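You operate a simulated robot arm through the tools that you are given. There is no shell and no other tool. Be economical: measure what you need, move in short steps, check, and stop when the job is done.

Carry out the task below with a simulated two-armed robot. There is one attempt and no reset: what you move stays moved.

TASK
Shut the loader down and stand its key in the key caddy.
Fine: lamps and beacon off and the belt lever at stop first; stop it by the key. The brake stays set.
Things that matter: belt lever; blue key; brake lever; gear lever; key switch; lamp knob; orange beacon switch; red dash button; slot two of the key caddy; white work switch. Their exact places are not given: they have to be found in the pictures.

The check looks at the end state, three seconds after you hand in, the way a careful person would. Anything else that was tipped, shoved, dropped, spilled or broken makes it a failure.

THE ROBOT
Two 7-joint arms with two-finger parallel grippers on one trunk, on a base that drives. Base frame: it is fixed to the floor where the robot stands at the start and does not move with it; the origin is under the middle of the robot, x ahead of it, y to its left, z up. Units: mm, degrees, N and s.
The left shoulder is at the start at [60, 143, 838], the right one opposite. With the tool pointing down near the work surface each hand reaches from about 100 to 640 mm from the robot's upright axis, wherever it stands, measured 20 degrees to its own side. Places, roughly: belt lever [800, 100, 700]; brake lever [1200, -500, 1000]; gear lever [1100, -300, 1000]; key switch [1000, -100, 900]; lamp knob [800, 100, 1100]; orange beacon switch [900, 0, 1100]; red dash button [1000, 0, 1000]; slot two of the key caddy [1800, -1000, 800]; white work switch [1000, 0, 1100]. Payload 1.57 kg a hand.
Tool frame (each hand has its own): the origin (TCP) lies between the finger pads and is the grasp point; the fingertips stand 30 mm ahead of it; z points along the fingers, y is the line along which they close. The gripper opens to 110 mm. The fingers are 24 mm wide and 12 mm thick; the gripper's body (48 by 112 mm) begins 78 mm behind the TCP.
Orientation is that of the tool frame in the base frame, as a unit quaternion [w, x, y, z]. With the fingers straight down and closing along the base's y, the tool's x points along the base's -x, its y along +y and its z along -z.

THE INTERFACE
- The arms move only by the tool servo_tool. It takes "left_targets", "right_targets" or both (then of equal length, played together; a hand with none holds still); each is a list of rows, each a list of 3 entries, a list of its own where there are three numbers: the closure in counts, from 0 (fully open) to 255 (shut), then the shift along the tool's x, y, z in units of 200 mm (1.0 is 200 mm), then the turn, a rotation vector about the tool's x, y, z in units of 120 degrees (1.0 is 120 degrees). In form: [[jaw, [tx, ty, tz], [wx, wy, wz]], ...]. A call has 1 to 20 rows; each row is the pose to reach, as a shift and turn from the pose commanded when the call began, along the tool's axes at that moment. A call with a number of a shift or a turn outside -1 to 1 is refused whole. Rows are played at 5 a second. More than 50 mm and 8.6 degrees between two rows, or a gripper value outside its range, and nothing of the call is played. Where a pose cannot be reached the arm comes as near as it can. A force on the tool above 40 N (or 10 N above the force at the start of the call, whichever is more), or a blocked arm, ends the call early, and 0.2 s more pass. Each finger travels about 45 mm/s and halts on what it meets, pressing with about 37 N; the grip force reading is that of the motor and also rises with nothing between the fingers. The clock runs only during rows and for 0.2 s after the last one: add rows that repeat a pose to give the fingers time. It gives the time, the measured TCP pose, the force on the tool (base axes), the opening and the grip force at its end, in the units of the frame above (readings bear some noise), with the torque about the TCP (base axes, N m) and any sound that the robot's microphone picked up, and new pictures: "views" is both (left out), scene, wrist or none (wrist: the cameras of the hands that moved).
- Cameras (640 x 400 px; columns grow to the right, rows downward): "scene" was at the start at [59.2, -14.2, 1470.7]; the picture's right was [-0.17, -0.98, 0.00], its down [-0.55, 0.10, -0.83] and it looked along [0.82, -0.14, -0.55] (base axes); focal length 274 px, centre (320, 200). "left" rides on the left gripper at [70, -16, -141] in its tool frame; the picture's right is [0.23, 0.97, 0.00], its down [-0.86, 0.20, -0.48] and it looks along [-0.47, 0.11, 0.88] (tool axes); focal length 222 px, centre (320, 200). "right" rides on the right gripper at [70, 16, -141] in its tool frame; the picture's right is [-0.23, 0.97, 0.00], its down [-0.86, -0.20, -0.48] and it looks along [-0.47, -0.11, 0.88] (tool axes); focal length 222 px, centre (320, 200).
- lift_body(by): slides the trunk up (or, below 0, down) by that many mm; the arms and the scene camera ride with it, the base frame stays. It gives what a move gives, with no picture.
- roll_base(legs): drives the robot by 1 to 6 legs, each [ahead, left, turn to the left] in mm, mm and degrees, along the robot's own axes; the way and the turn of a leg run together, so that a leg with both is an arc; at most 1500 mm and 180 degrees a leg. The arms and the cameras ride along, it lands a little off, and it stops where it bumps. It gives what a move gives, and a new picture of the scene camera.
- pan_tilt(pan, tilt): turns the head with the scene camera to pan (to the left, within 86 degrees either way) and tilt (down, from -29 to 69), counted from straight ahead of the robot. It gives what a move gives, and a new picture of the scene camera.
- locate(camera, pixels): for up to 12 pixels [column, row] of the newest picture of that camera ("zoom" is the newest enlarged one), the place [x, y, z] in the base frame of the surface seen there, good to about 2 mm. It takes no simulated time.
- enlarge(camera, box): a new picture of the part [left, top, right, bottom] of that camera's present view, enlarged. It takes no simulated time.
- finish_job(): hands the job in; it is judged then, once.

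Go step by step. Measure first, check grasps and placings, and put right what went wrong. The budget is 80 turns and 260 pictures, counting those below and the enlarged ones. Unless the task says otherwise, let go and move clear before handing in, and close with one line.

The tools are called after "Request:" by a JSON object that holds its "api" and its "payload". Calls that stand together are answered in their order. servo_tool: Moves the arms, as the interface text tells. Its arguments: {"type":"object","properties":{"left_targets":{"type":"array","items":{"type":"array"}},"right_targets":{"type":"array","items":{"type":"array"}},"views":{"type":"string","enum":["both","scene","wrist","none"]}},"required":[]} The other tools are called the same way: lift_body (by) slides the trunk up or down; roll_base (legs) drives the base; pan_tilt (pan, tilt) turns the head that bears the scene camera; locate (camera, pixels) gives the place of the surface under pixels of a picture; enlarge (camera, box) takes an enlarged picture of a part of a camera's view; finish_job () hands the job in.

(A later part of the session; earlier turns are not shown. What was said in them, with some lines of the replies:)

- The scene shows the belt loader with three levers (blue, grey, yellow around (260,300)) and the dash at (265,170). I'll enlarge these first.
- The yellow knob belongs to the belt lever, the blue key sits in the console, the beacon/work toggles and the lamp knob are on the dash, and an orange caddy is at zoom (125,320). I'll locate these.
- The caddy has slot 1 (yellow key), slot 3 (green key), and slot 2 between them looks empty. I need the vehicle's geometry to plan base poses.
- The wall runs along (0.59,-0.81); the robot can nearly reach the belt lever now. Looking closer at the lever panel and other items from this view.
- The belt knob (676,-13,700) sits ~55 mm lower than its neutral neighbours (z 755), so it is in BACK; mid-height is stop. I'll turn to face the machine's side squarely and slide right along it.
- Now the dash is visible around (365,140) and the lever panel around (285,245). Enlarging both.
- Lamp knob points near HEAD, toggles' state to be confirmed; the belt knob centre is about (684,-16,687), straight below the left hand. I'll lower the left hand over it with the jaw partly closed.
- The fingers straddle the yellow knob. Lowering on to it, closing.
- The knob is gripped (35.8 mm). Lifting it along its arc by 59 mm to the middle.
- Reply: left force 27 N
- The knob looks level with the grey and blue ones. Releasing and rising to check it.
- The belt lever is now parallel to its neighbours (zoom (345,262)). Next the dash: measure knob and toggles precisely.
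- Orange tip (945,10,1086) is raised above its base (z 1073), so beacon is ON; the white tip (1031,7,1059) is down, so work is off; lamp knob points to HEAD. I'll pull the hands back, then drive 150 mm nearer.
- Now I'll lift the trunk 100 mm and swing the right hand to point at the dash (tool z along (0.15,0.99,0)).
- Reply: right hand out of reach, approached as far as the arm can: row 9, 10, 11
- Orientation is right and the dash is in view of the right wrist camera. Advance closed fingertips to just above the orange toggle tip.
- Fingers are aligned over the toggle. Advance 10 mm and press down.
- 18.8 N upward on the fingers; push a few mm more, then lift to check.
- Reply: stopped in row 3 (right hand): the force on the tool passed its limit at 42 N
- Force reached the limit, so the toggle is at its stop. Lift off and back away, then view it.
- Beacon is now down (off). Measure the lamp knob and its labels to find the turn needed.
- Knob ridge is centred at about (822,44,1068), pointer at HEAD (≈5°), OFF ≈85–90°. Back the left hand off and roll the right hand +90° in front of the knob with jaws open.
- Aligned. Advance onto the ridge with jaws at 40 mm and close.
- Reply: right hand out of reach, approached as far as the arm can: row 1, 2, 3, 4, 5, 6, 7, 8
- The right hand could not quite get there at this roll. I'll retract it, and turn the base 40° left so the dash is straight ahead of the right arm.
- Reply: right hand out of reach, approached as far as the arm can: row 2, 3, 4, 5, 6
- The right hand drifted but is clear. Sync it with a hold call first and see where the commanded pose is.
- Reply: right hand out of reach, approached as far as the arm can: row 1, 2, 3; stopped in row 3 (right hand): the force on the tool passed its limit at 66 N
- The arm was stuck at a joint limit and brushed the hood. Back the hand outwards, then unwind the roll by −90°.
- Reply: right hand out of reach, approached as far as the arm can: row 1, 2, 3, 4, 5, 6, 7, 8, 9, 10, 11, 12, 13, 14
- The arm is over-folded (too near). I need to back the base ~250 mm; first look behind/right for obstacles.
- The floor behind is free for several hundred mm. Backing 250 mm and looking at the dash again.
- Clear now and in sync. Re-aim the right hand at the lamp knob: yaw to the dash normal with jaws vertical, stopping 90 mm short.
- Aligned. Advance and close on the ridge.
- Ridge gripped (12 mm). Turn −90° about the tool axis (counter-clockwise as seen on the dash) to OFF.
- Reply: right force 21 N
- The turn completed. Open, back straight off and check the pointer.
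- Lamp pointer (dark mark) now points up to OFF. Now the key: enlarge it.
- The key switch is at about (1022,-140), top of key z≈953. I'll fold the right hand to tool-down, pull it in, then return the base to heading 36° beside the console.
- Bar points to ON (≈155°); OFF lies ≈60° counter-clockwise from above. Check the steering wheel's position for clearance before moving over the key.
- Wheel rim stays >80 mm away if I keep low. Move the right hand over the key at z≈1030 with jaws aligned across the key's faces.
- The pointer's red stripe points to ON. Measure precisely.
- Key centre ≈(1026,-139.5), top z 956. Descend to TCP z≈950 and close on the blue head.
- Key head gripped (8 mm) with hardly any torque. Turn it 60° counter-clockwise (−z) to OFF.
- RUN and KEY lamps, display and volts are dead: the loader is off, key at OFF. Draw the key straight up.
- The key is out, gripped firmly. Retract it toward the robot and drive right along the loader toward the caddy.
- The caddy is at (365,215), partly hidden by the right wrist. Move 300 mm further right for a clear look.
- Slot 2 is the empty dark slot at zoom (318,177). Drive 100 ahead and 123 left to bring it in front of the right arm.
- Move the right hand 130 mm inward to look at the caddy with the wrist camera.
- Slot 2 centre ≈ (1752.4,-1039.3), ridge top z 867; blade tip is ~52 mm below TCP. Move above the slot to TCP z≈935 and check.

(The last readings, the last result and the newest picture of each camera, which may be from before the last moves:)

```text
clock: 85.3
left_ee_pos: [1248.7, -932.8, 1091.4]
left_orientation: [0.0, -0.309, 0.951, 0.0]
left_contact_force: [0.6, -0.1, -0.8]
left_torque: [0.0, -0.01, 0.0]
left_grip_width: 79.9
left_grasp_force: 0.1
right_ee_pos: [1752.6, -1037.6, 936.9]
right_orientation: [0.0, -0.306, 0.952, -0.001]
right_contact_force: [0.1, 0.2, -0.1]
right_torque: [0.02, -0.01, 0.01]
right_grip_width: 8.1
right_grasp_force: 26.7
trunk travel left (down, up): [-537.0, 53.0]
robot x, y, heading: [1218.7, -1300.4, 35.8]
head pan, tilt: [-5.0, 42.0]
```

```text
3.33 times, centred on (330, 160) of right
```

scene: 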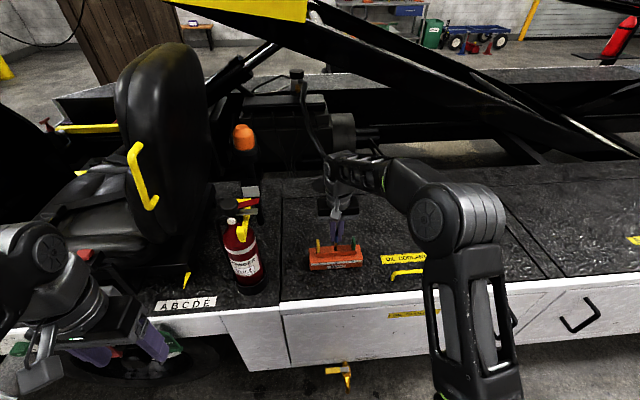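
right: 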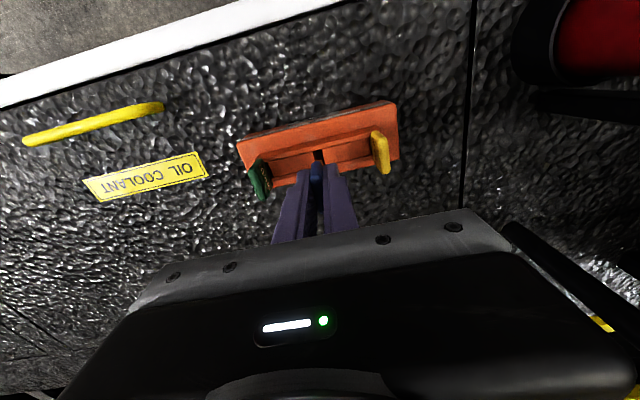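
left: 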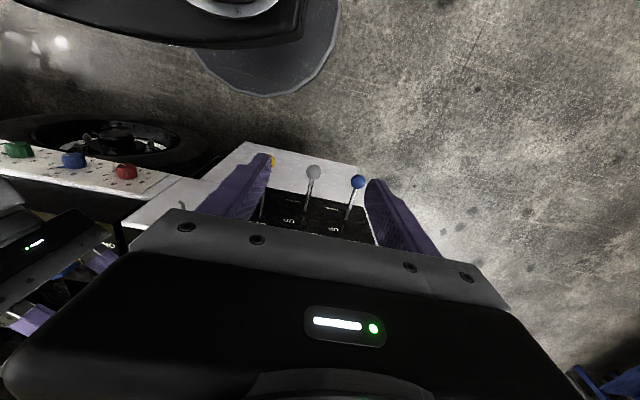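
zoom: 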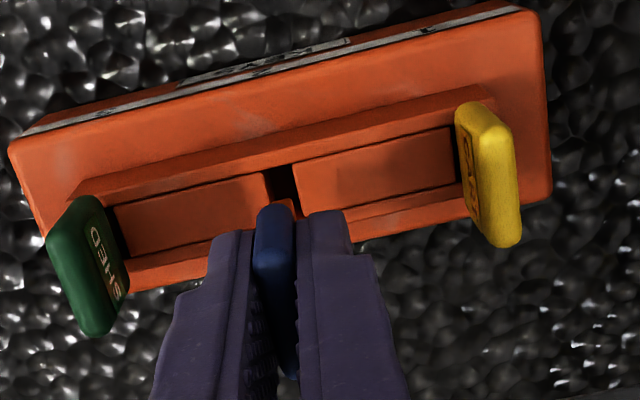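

Request:
{"api": "locate", "payload": {"camera": "scene", "pixels": [[336.5, 243], [336.7, 245.5], [336.4, 246.2], [336.2, 242]]}}

Request:
{"api": "enlarge", "payload": {"camera": "scene", "box": [330, 237, 342, 252]}}

Request:
{"api": "locate", "payload": {"camera": "zoom", "pixels": [[310, 100], [340, 130], [375, 150], [350, 160], [350, 190], [280, 290], [400, 280], [335, 350], [265, 250], [410, 240]]}}

```text
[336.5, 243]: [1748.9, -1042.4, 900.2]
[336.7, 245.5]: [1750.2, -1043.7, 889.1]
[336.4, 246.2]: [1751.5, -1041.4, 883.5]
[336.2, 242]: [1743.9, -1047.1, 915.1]
```

```text
16.00 times, centred on (336, 244) of scene
```

zoom: 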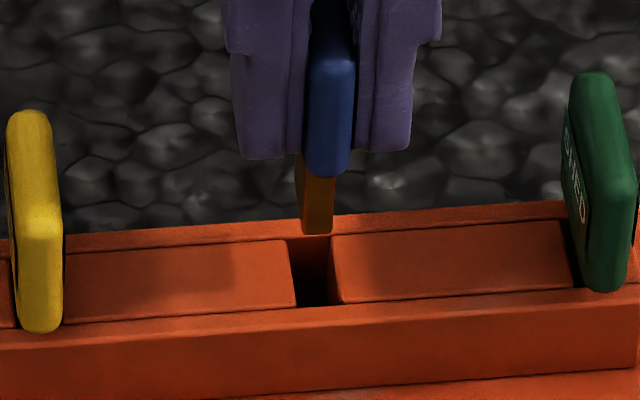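

```text
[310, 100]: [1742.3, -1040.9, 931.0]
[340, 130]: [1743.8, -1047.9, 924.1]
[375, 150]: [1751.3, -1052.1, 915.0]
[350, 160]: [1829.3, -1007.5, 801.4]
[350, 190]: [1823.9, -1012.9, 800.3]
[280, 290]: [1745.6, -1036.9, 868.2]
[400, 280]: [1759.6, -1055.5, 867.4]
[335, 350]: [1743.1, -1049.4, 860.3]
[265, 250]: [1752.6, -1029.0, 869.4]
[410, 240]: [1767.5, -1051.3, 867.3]
```

Blade is lined up with slot 2 (image offset <1 mm). Lower gently by ~36 mm.

Request:
{"api": "servo_tool", "payload": {"right_targets": [[255, [0, 0, 0.04], [0, 0, 0]], [255, [0, 0, 0.07], [0, 0, 0]], [255, [0, 0, 0.09], [0, 0, 0]], [255, [0, 0, 0.11], [0, 0, 0]], [255, [0, 0, 0.13], [0, 0, 0]], [255, [0, 0, 0.15], [0, 0, 0]], [255, [0, 0, 0.165], [0, 0, 0]], [255, [0, 0, 0.18], [0, 0, 0]], [255, [0, 0, 0.18], [0, 0, 0]]]}}

Request:
{"api": "enlarge", "payload": {"camera": "scene", "box": [320, 220, 355, 255]}}

Request:
{"api": "enlarge", "payload": {"camera": "right", "box": [270, 100, 390, 220]}}

```text
clock: 87.3
left_ee_pos: [1247.0, -933.7, 1092.2]
left_orientation: [0.0, -0.309, 0.951, 0.0]
left_contact_force: [1.0, -1.1, -0.3]
left_torque: [0.0, -0.03, -0.02]
left_grip_width: 79.8
left_grasp_force: 0.1
right_ee_pos: [1754.4, -1039.0, 899.9]
right_orientation: [0.0, -0.306, 0.952, 0.0]
right_contact_force: [-1.1, -0.6, -0.3]
right_torque: [-0.04, 0.02, 0.01]
right_grip_width: 8.2
right_grasp_force: 27.1
trunk travel left (down, up): [-537.0, 53.0]
robot x, y, heading: [1216.9, -1300.0, 36.2]
head pan, tilt: [-5.0, 42.0]
```

scene: 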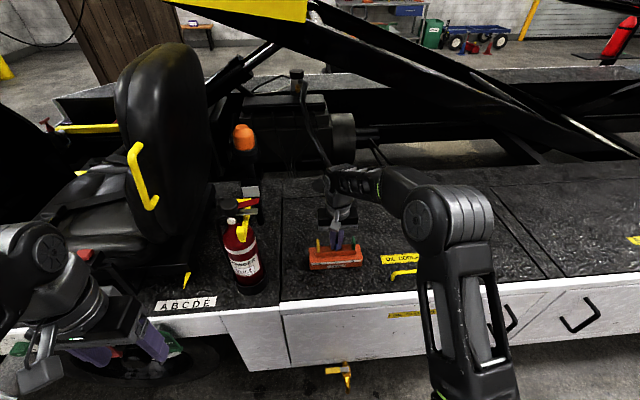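
right: 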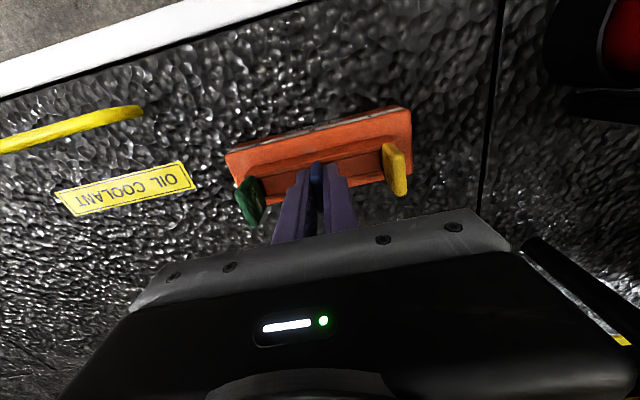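

```text
11.43 times, centred on (338, 238) of scene
```

zoom: 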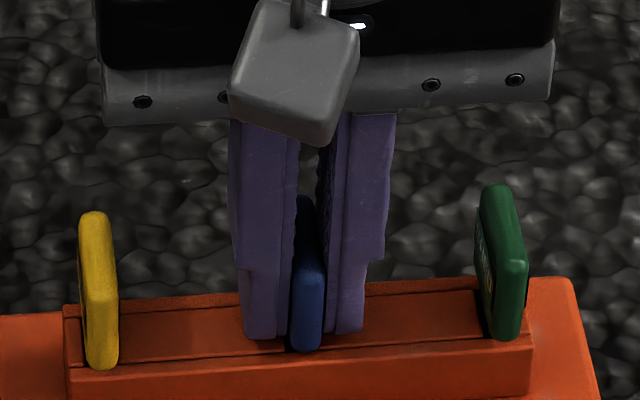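

```text
3.33 times, centred on (330, 160) of right
```

zoom: 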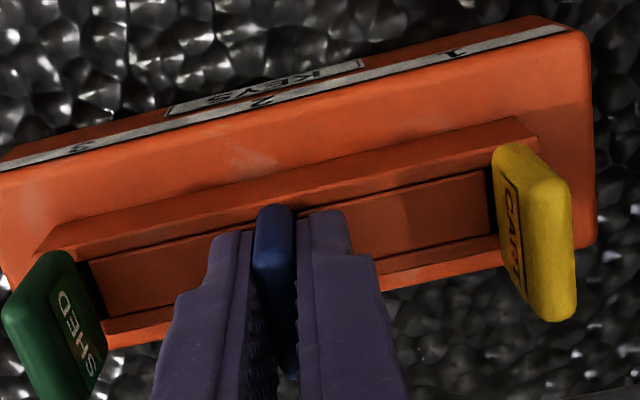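

The key slid in with no force, its head at the same height as its neighbours. Open partly and rise straight up.

Request:
{"api": "servo_tool", "payload": {"right_targets": [[215, [0, 0, 0], [0, 0, 0]], [190, [0, 0, 0], [0, 0, 0]], [190, [0, 0, 0], [0, 0, 0]], [190, [0, 0, 0], [0, 0, 0]], [190, [0, 0, -0.1], [0, 0, 0]], [190, [0, 0, -0.25], [0, 0, 0]], [190, [0, 0, -0.45], [0, 0, 0]], [190, [0, 0, -0.65], [0, 0, 0]], [190, [0.2, 0, -0.75], [0, 0, 0]], [190, [0.4, 0, -0.75], [0, 0, 0]], [190, [0.6, 0, -0.75], [0, 0, 0]], [190, [0.8, 0, -0.75], [0, 0, 0]]]}}

Request:
{"api": "enlarge", "payload": {"camera": "scene", "box": [300, 215, 370, 280]}}

Request:
{"api": "locate", "payload": {"camera": "zoom", "pixels": [[200, 150], [320, 150], [440, 135]]}}

```text
clock: 89.9
left_ee_pos: [1246.7, -934.2, 1092.5]
left_orientation: [0.001, -0.309, 0.951, -0.001]
left_contact_force: [0.7, -0.1, -0.2]
left_torque: [-0.02, -0.03, 0.0]
left_grip_width: 79.6
left_grasp_force: 0.1
right_ee_pos: [1623.3, -1132.0, 1050.5]
right_orientation: [0.0, -0.306, 0.952, 0.0]
right_contact_force: [-1.1, -0.2, 0.9]
right_torque: [0.01, -0.03, 0.0]
right_grip_width: 28.3
right_grasp_force: 0.0
trunk travel left (down, up): [-537.0, 53.0]
robot x, y, heading: [1217.9, -1300.6, 36.1]
head pan, tilt: [-5.0, 42.0]
```

scene: 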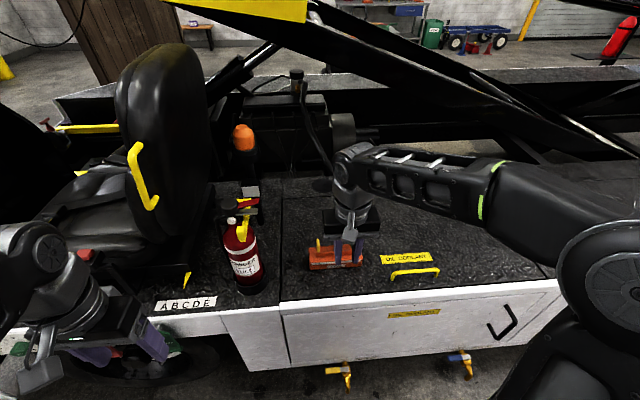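
right: 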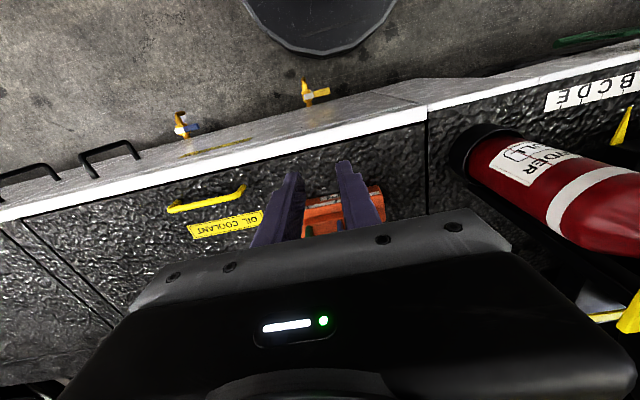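

```text
6.15 times, centred on (335, 248) of scene
```

zoom: 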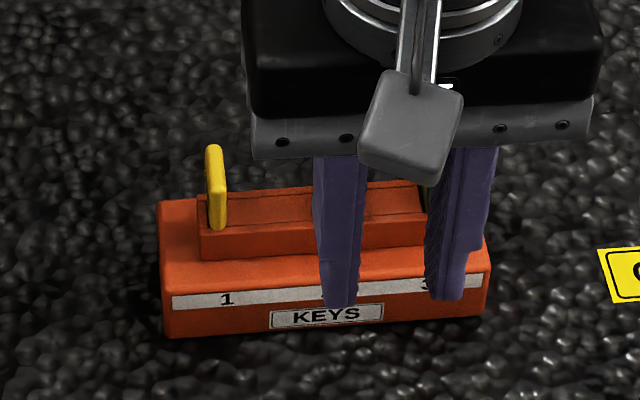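

```text
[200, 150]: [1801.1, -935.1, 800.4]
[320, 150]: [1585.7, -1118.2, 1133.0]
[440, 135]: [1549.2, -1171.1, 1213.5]
```

The hand hides slots 2/3; back off and slide right to view the caddy, and verify the rest.

Request:
{"api": "roll_base", "payload": {"legs": [[-100, 0, 0], [0, -230, 0]]}}

Request:
{"api": "pan_tilt", "payload": {"pan": 10, "tilt": 35}}

Request:
{"api": "enlarge", "payload": {"camera": "scene", "box": [310, 220, 420, 300]}}

```text
clock: 92.4
left_ee_pos: [1304.1, -1176.8, 1093.7]
left_orientation: [0.0, -0.307, 0.952, 0.0]
left_contact_force: [0.1, -0.2, -0.5]
left_torque: [0.01, 0.0, -0.04]
left_grip_width: 79.9
left_grasp_force: 0.1
right_ee_pos: [1679.8, -1377.4, 1049.4]
right_orientation: [0.0, -0.303, 0.953, 0.001]
right_contact_force: [-0.9, 0.0, 0.6]
right_torque: [-0.02, 0.01, 0.02]
right_grip_width: 28.0
right_grasp_force: 0.0
trunk travel left (down, up): [-537.0, 53.0]
robot x, y, heading: [1274.6, -1545.7, 35.9]
head pan, tilt: [-5.0, 42.0]
```

scene: 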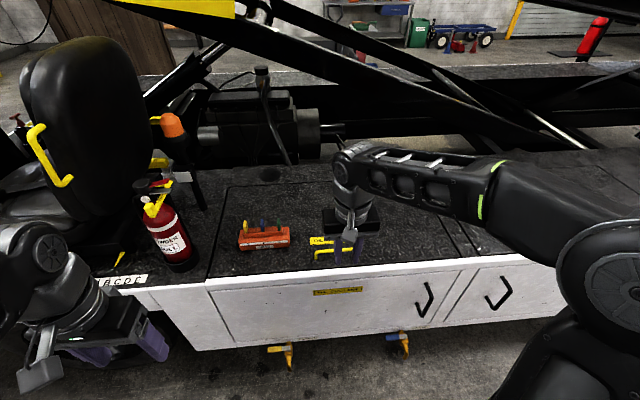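

```text
clock: 93.2
left_ee_pos: [1303.3, -1175.5, 1092.0]
left_orientation: [0.0, -0.308, 0.952, 0.0]
left_contact_force: [-0.2, -0.6, 0.0]
left_torque: [-0.01, 0.05, -0.01]
left_grip_width: 79.7
left_grasp_force: 0.0
right_ee_pos: [1678.9, -1377.9, 1049.5]
right_orientation: [0.0, -0.304, 0.953, 0.0]
right_contact_force: [-0.3, 0.3, -0.3]
right_torque: [0.02, 0.01, -0.03]
right_grip_width: 27.9
right_grasp_force: 0.1
trunk travel left (down, up): [-537.0, 53.0]
robot x, y, heading: [1272.3, -1543.8, 35.9]
head pan, tilt: [10.0, 35.0]
```

scene: 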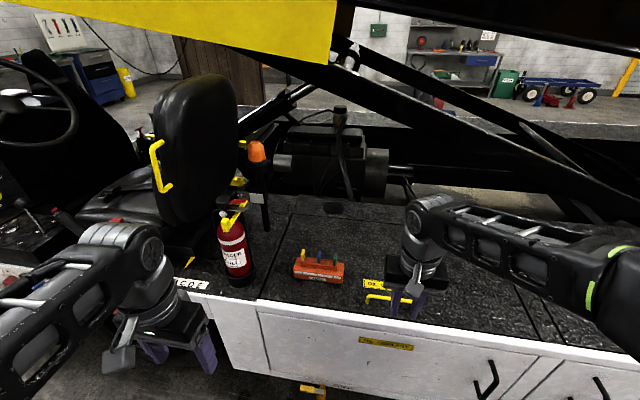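

```text
5.00 times, centred on (365, 260) of scene
```

zoom: 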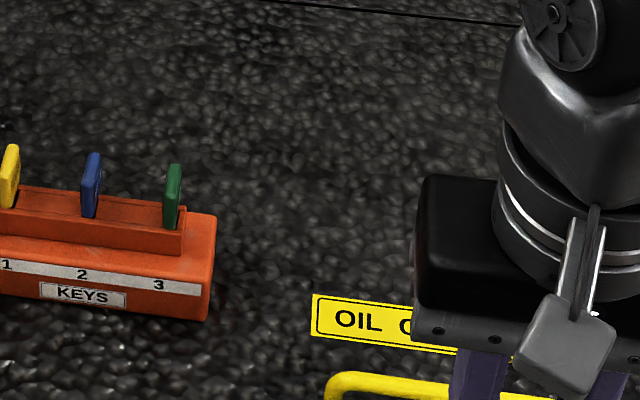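

The blue key stands upright in slot 2 between the yellow and green keys, at zoom (90,185). The lamps, beacon and belt lever were all checked earlier, and both hands are clear, so I'm handing in.

Request:
{"api": "finish_job", "payload": {}}

```text
The job is handed in.
```

The loader is shut down: belt lever at stop, lamps and beacon off, stopped by the key. The blue key stands in slot two of the caddy. I never touched the brake lever. At one point the right hand bumped the hood and the force peaked at 66 N, but later pictures show no damage there.
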